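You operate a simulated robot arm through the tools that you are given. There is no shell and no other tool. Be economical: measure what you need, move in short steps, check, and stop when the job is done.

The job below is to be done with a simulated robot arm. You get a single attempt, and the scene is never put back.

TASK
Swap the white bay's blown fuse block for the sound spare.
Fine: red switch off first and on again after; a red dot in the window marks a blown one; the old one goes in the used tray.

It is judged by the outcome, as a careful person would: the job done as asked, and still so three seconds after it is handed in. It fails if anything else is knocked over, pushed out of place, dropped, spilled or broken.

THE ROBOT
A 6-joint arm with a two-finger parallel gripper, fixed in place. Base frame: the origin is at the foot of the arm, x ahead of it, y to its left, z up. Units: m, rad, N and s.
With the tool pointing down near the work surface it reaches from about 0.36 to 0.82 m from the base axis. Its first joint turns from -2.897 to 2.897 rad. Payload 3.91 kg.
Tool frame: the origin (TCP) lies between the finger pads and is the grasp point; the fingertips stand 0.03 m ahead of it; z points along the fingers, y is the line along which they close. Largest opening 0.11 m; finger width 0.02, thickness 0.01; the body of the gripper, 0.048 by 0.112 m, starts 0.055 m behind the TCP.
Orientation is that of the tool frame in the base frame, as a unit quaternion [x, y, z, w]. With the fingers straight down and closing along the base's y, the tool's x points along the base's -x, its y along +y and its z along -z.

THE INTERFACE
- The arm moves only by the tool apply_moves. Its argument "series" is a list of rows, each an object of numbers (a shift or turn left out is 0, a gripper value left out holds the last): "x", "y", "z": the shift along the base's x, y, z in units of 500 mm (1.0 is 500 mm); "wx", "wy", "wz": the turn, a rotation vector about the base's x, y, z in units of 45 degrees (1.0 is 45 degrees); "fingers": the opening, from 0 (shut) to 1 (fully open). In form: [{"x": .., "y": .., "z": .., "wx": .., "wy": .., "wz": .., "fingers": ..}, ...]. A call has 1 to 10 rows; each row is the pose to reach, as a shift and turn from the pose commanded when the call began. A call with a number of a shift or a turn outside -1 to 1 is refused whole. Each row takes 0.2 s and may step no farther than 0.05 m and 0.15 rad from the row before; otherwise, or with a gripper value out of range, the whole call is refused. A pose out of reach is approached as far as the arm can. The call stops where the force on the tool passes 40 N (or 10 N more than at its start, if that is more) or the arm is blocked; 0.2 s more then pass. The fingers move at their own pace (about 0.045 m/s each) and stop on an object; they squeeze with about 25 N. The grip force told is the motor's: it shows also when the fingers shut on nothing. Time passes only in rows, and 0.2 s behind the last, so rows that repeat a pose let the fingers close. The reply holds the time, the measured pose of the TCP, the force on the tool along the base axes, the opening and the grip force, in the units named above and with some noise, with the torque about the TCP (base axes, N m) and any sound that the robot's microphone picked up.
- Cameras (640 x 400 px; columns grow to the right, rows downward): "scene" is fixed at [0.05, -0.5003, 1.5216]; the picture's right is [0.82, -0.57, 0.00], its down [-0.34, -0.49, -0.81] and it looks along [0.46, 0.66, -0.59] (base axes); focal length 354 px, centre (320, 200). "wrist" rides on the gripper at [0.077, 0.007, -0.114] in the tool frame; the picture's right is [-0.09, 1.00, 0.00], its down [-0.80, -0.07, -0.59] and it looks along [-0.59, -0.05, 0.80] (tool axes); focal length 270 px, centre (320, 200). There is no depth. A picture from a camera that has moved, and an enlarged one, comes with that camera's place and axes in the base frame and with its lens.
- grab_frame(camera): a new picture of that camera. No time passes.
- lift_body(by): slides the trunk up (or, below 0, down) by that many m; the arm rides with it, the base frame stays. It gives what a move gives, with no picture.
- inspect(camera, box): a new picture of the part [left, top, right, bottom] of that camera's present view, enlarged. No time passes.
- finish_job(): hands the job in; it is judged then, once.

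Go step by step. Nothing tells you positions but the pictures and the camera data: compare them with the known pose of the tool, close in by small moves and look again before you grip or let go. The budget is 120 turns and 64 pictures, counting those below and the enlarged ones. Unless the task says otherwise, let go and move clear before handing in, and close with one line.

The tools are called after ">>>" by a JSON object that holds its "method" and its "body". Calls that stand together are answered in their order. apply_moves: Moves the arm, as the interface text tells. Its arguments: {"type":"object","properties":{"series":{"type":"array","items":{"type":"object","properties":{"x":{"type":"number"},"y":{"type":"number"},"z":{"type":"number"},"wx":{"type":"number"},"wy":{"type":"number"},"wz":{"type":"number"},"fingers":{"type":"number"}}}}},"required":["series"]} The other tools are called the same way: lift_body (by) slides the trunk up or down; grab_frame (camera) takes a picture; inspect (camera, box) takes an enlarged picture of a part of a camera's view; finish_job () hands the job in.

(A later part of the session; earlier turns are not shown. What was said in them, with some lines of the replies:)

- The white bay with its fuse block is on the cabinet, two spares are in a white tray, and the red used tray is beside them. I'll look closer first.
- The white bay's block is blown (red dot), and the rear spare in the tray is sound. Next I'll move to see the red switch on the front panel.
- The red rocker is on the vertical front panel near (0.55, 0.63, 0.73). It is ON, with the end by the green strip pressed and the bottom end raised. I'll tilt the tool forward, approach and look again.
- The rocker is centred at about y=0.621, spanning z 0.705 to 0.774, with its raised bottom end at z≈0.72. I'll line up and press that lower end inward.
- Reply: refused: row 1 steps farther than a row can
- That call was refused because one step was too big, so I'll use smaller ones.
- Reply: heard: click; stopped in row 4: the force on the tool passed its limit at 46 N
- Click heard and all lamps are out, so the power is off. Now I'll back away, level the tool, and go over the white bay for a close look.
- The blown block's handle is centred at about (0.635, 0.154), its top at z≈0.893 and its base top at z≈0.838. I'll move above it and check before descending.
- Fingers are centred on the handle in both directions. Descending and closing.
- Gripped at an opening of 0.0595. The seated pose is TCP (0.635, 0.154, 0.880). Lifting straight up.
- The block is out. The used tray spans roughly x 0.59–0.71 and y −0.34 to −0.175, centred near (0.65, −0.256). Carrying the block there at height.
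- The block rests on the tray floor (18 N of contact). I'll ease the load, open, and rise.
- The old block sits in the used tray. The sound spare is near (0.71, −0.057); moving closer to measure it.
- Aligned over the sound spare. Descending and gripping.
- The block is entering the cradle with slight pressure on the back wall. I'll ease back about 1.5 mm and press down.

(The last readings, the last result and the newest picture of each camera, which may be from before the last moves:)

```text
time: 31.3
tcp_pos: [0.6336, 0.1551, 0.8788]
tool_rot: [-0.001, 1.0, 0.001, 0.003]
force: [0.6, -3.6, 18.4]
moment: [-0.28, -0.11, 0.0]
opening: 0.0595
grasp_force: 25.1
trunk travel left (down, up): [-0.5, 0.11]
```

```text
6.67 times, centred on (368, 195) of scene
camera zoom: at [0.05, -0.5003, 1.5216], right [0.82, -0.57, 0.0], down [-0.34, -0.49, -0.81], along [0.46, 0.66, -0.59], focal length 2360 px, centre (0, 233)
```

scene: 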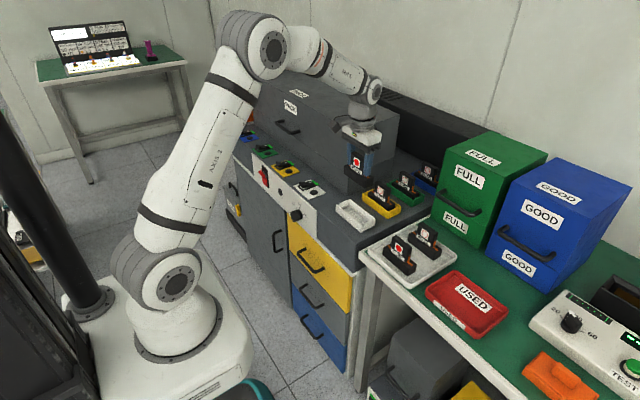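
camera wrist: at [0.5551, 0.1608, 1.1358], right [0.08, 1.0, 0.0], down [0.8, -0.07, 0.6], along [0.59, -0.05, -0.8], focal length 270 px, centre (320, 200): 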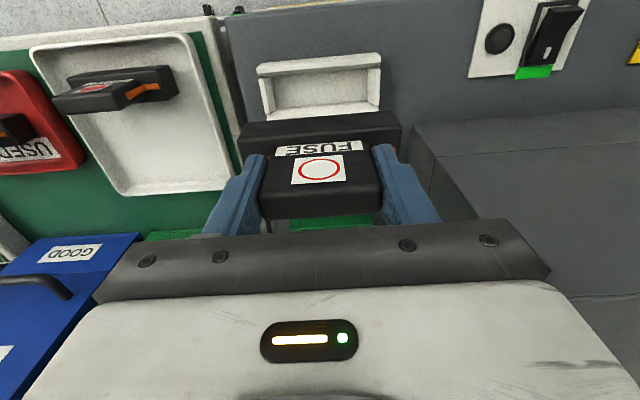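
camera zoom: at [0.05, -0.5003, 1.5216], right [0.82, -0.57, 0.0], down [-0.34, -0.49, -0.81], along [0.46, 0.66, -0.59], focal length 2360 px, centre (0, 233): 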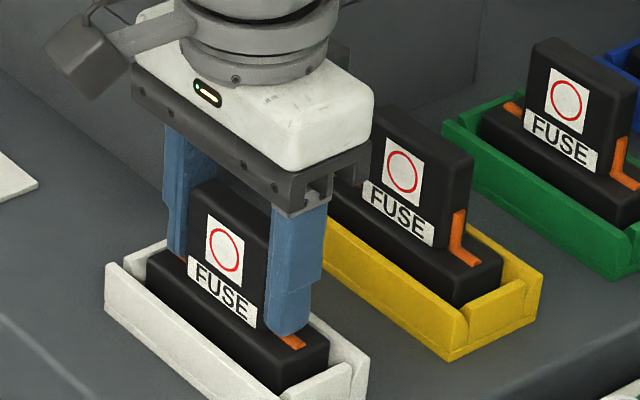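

>>> {"method": "apply_moves", "body": {"series": [{"z": 0.004}, {"z": 0.004, "fingers": 0.8}, {"z": 0.004}, {"z": 0.004}, {"z": 0.05}, {"z": 0.14}, {"z": 0.22}, {"z": 0.28}]}}

>>> {"method": "inspect", "body": {"camera": "scene", "box": [325, 175, 421, 235]}}

>>> {"method": "inspect", "body": {"camera": "wrist", "box": [220, 50, 420, 175]}}

```text
time: 33.1
tcp_pos: [0.6349, 0.1559, 1.0183]
tool_rot: [-0.002, 1.0, 0.0, 0.0]
force: [0.3, 0.2, -0.2]
moment: [-0.02, 0.02, 0.02]
opening: 0.0881
grasp_force: 0.1
trunk travel left (down, up): [-0.5, 0.11]
```

```text
6.67 times, centred on (373, 205) of scene
camera zoom: at [0.05, -0.5003, 1.5216], right [0.82, -0.57, 0.0], down [-0.34, -0.49, -0.81], along [0.46, 0.66, -0.59], focal length 2360 px, centre (-33, 167)
```

zoom: 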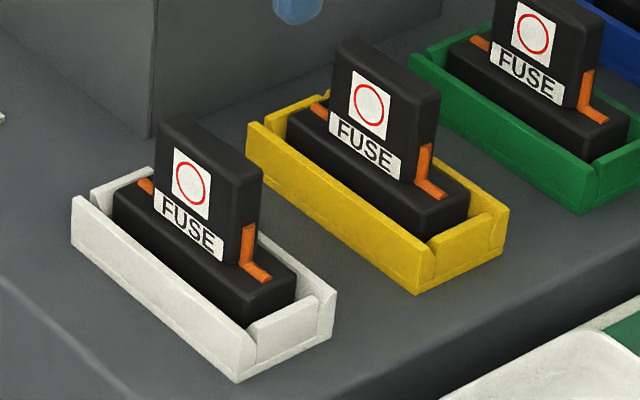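

```text
3.20 times, centred on (320, 112) of wrist
camera zoom: at [0.5567, 0.1617, 1.1326], right [0.08, 1.0, 0.0], down [0.8, -0.07, 0.6], along [0.59, -0.05, -0.8], focal length 865 px, centre (320, 480)
```

zoom: 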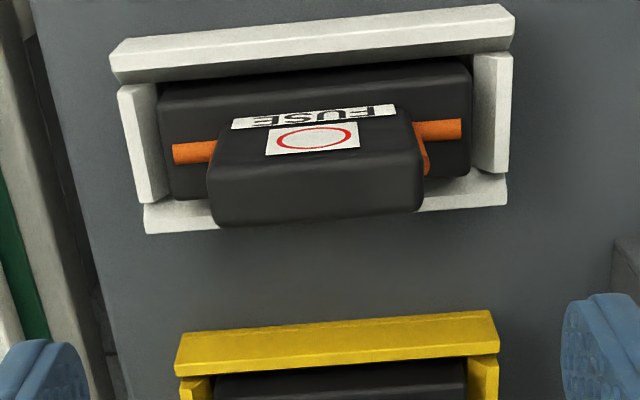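

The spare is seated just as the original was. Now I'll go back to the red switch with fingers closed.

>>> {"method": "apply_moves", "body": {"series": [{"x": -0.09}, {"x": -0.18}, {"x": -0.27}, {"x": -0.36}, {"x": -0.44, "y": 0.03, "fingers": 0}, {"x": -0.45, "y": 0.12}, {"x": -0.45, "y": 0.21}, {"x": -0.45, "y": 0.3}, {"x": -0.45, "y": 0.39}, {"x": -0.45, "y": 0.48}]}}

>>> {"method": "apply_moves", "body": {"series": [{"y": 0.08}, {"y": 0.16}, {"y": 0.24}, {"y": 0.32, "wy": -0.16}, {"y": 0.4, "wy": -0.32}, {"y": 0.45, "z": -0.07, "wy": -0.48}, {"y": 0.45, "z": -0.15, "wy": -0.64}, {"y": 0.45, "z": -0.23, "wy": -0.8}, {"y": 0.45, "z": -0.32, "wy": -0.8}, {"y": 0.45, "z": -0.4, "wy": -0.8}]}}

```text
time: 35.3
tcp_pos: [0.4089, 0.3926, 1.0183]
tool_rot: [-0.002, 1.0, 0.0, 0.001]
force: [-0.5, 1.1, -0.1]
moment: [0.01, 0.0, 0.02]
opening: 0.0
grasp_force: 24.7
trunk travel left (down, up): [-0.5, 0.11]
```

```text
time: 37.5
tcp_pos: [0.4103, 0.6216, 0.8157]
tool_rot: [-0.003, 0.951, 0.001, 0.311]
force: [0.5, 0.2, -0.6]
moment: [0.0, -0.04, -0.01]
opening: 0.0
grasp_force: 25.1
trunk travel left (down, up): [-0.5, 0.11]
```

>>> {"method": "apply_moves", "body": {"series": [{"x": 0.05, "z": -0.04}, {"x": 0.12, "z": -0.062}, {"x": 0.16, "z": -0.062}]}}

>>> {"method": "inspect", "body": {"camera": "scene", "box": [220, 130, 320, 192]}}

>>> {"method": "inspect", "body": {"camera": "wrist", "box": [240, 120, 400, 220]}}

```text
time: 38.3
tcp_pos: [0.4904, 0.6176, 0.786]
tool_rot: [-0.003, 0.951, 0.0, 0.311]
force: [1.0, 0.7, 0.9]
moment: [0.0, 0.04, -0.04]
opening: 0.0
grasp_force: 25.0
trunk travel left (down, up): [-0.5, 0.11]
```

```text
6.40 times, centred on (270, 161) of scene
camera zoom: at [0.05, -0.5003, 1.5216], right [0.82, -0.57, 0.0], down [-0.34, -0.49, -0.81], along [0.46, 0.66, -0.59], focal length 2266 px, centre (640, 450)
```

zoom: 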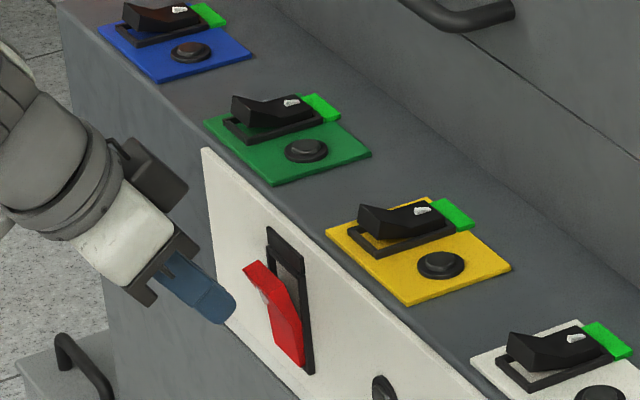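

```text
4.00 times, centred on (320, 170) of wrist
camera zoom: at [0.3603, 0.6239, 0.8332], right [0.07, 1.0, 0.05], down [0.3, -0.07, 0.95], along [0.95, -0.05, -0.3], focal length 1081 px, centre (320, 320)
```

zoom: 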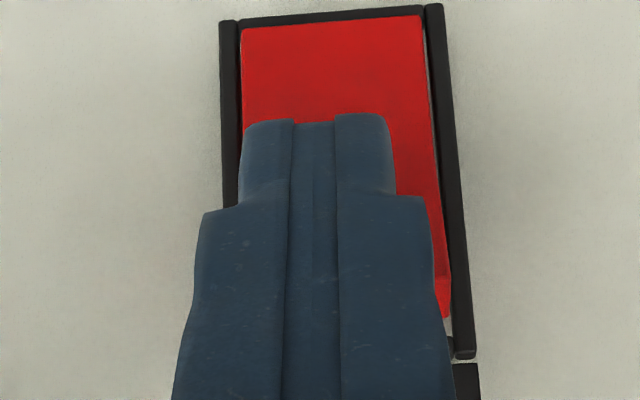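

>>> {"method": "apply_moves", "body": {"series": [{"x": 0.03, "y": 0.007}, {"x": 0.045, "y": 0.007}, {"x": 0.06, "y": 0.007}, {"x": 0.07, "y": 0.007}, {"x": 0.08, "y": 0.007}, {"x": 0.09, "y": 0.007}]}}

>>> {"method": "inspect", "body": {"camera": "scene", "box": [220, 130, 320, 192]}}

```text
time: 39.5
tcp_pos: [0.5219, 0.6243, 0.7879]
tool_rot: [-0.004, 0.951, -0.002, 0.308]
force: [-16.7, -4.3, 7.5]
moment: [-0.02, 0.09, -0.12]
opening: 0.0
grasp_force: 25.0
trunk travel left (down, up): [-0.5, 0.11]
heard: click
stopped in row 6: the force on the tool passed its limit at 46 N (the readings are from after the stop); the commanded pose is now the measured one
```

```text
6.40 times, centred on (270, 161) of scene
camera zoom: at [0.05, -0.5003, 1.5216], right [0.82, -0.57, 0.0], down [-0.34, -0.49, -0.81], along [0.46, 0.66, -0.59], focal length 2266 px, centre (640, 450)
```

zoom: 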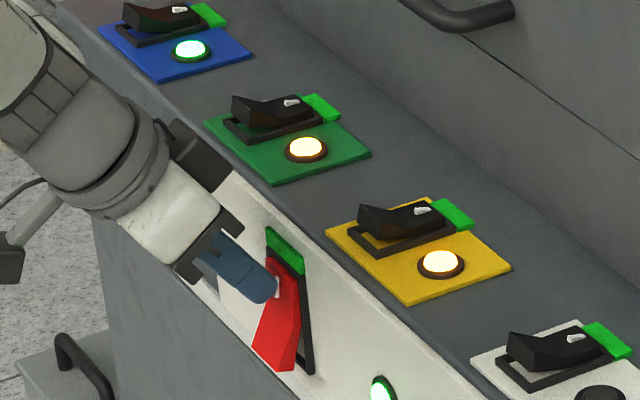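

Click heard and the main lamp is back on. The white bay's lamp looks dark, so I'll back off and check it.

>>> {"method": "apply_moves", "body": {"series": [{"x": -0.08}, {"x": -0.17}, {"x": -0.22, "z": 0.07}, {"x": -0.22, "z": 0.16}, {"x": -0.22, "z": 0.25, "wy": 0.16}, {"x": -0.22, "z": 0.33, "wy": 0.32}, {"x": -0.22, "z": 0.4, "wy": 0.48}, {"x": -0.22, "z": 0.47, "wy": 0.64}, {"x": -0.22, "z": 0.54, "wy": 0.79}]}}

>>> {"method": "inspect", "body": {"camera": "scene", "box": [220, 120, 380, 220]}}

>>> {"method": "grab_frame", "body": {"camera": "scene"}}

```text
time: 41.5
tcp_pos: [0.4148, 0.6252, 1.0555]
tool_rot: [-0.005, 1.0, -0.002, 0.0]
force: [-1.0, -0.4, 0.4]
moment: [-0.01, -0.01, 0.0]
opening: 0.0
grasp_force: 25.0
trunk travel left (down, up): [-0.5, 0.11]
```

```text
4.00 times, centred on (300, 170) of scene
camera zoom: at [0.05, -0.5003, 1.5216], right [0.82, -0.57, 0.0], down [-0.34, -0.49, -0.81], along [0.46, 0.66, -0.59], focal length 1416 px, centre (400, 320)
```

zoom: 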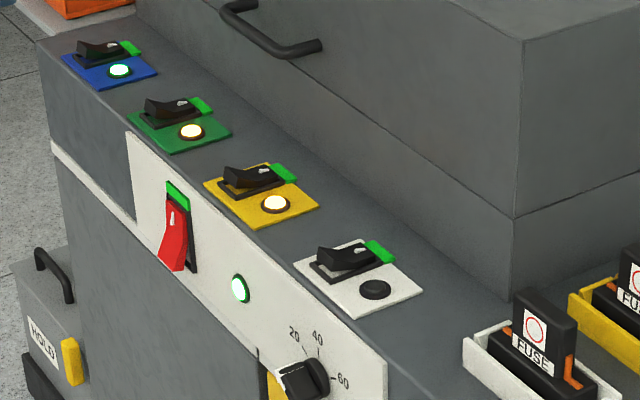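

```text
12 pictures are left
```

scene: 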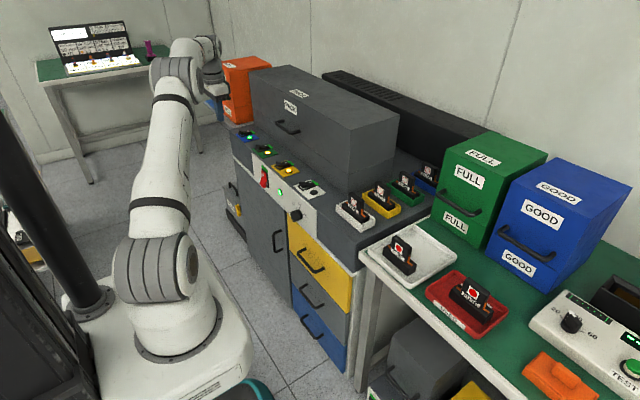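

>>> {"method": "apply_moves", "body": {"series": [{"z": 0.01}, {"z": 0.01}, {"z": 0.01}, {"z": 0.01}, {"z": 0.01}, {"z": 0.01}, {"z": 0.01}, {"z": 0.01}, {"z": 0.01}, {"z": 0.01}]}}

>>> {"method": "inspect", "body": {"camera": "scene", "box": [280, 165, 408, 245]}}

```text
time: 43.7
tcp_pos: [0.4152, 0.6236, 1.0615]
tool_rot: [-0.003, 1.0, -0.002, 0.002]
force: [-1.2, -0.1, 0.2]
moment: [0.01, -0.02, 0.02]
opening: 0.0002
grasp_force: 25.0
trunk travel left (down, up): [-0.5, 0.11]
```

```text
5.00 times, centred on (344, 205) of scene
camera zoom: at [0.05, -0.5003, 1.5216], right [0.82, -0.57, 0.0], down [-0.34, -0.49, -0.81], along [0.46, 0.66, -0.59], focal length 1770 px, centre (200, 175)
```

zoom: 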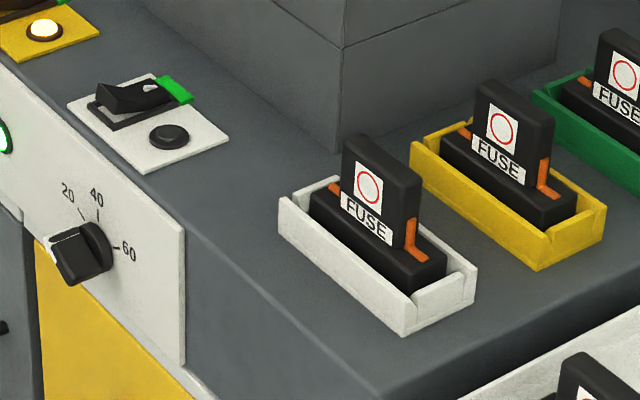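

The white lamp is dark rather than red. I'll return to the earlier viewing pose and compare the seating with the original picture.

>>> {"method": "apply_moves", "body": {"series": [{"y": -0.09}, {"y": -0.18}, {"y": -0.27}, {"y": -0.36}, {"y": -0.45}, {"y": -0.54}, {"y": -0.63}, {"y": -0.72}, {"y": -0.81}, {"y": -0.9}]}}

>>> {"method": "apply_moves", "body": {"series": [{"x": 0.08, "y": -0.035, "z": -0.03, "fingers": 0.8}, {"x": 0.16, "y": -0.035, "z": -0.06}, {"x": 0.237, "y": -0.041, "z": -0.077}, {"x": 0.237, "y": -0.041, "z": -0.077}, {"x": 0.237, "y": -0.041, "z": -0.077}]}}

>>> {"method": "inspect", "body": {"camera": "wrist", "box": [256, 130, 416, 230]}}

```text
time: 45.9
tcp_pos: [0.4163, 0.1715, 1.0607]
tool_rot: [-0.004, 1.0, -0.001, 0.003]
force: [0.0, -1.1, -0.4]
moment: [-0.01, 0.02, -0.01]
opening: 0.0
grasp_force: 24.9
trunk travel left (down, up): [-0.5, 0.11]
```

```text
time: 47.1
tcp_pos: [0.5337, 0.1523, 1.0212]
tool_rot: [-0.004, 1.0, -0.002, 0.002]
force: [-0.3, 0.6, 0.3]
moment: [-0.01, 0.0, -0.04]
opening: 0.0881
grasp_force: 0.0
trunk travel left (down, up): [-0.5, 0.11]
```

```text
4.00 times, centred on (336, 180) of wrist
camera zoom: at [0.4568, 0.1586, 1.1358], right [0.08, 1.0, 0.0], down [0.8, -0.06, 0.6], along [0.6, -0.05, -0.8], focal length 1081 px, centre (256, 280)
```

zoom: 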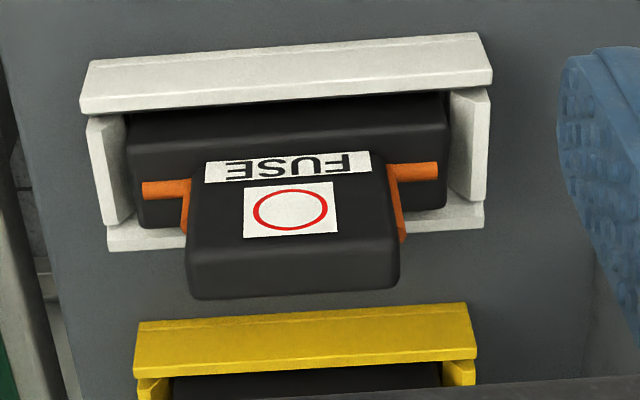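

The new block sits exactly where the old one did, the white bay's red fault lamp has gone out, and the main switch and other lamps are on. I'll move clear and hand in.

>>> {"method": "apply_moves", "body": {"series": [{"x": -0.06, "z": 0.06}, {"x": -0.12, "z": 0.12}]}}

>>> {"method": "finish_job", "body": {}}

```text
time: 47.7
tcp_pos: [0.4726, 0.153, 1.0827]
tool_rot: [-0.004, 1.0, -0.001, 0.002]
force: [-0.6, -0.1, -0.4]
moment: [0.0, -0.03, 0.0]
opening: 0.0881
grasp_force: 0.1
trunk travel left (down, up): [-0.5, 0.11]
```

```text
The job is handed in.
```

The sound spare is seated in the white bay, the blown block is in the used tray, and the red switch is back on; the white bay's lamp, red before, is now dark, which I took to mean the fault has cleared.
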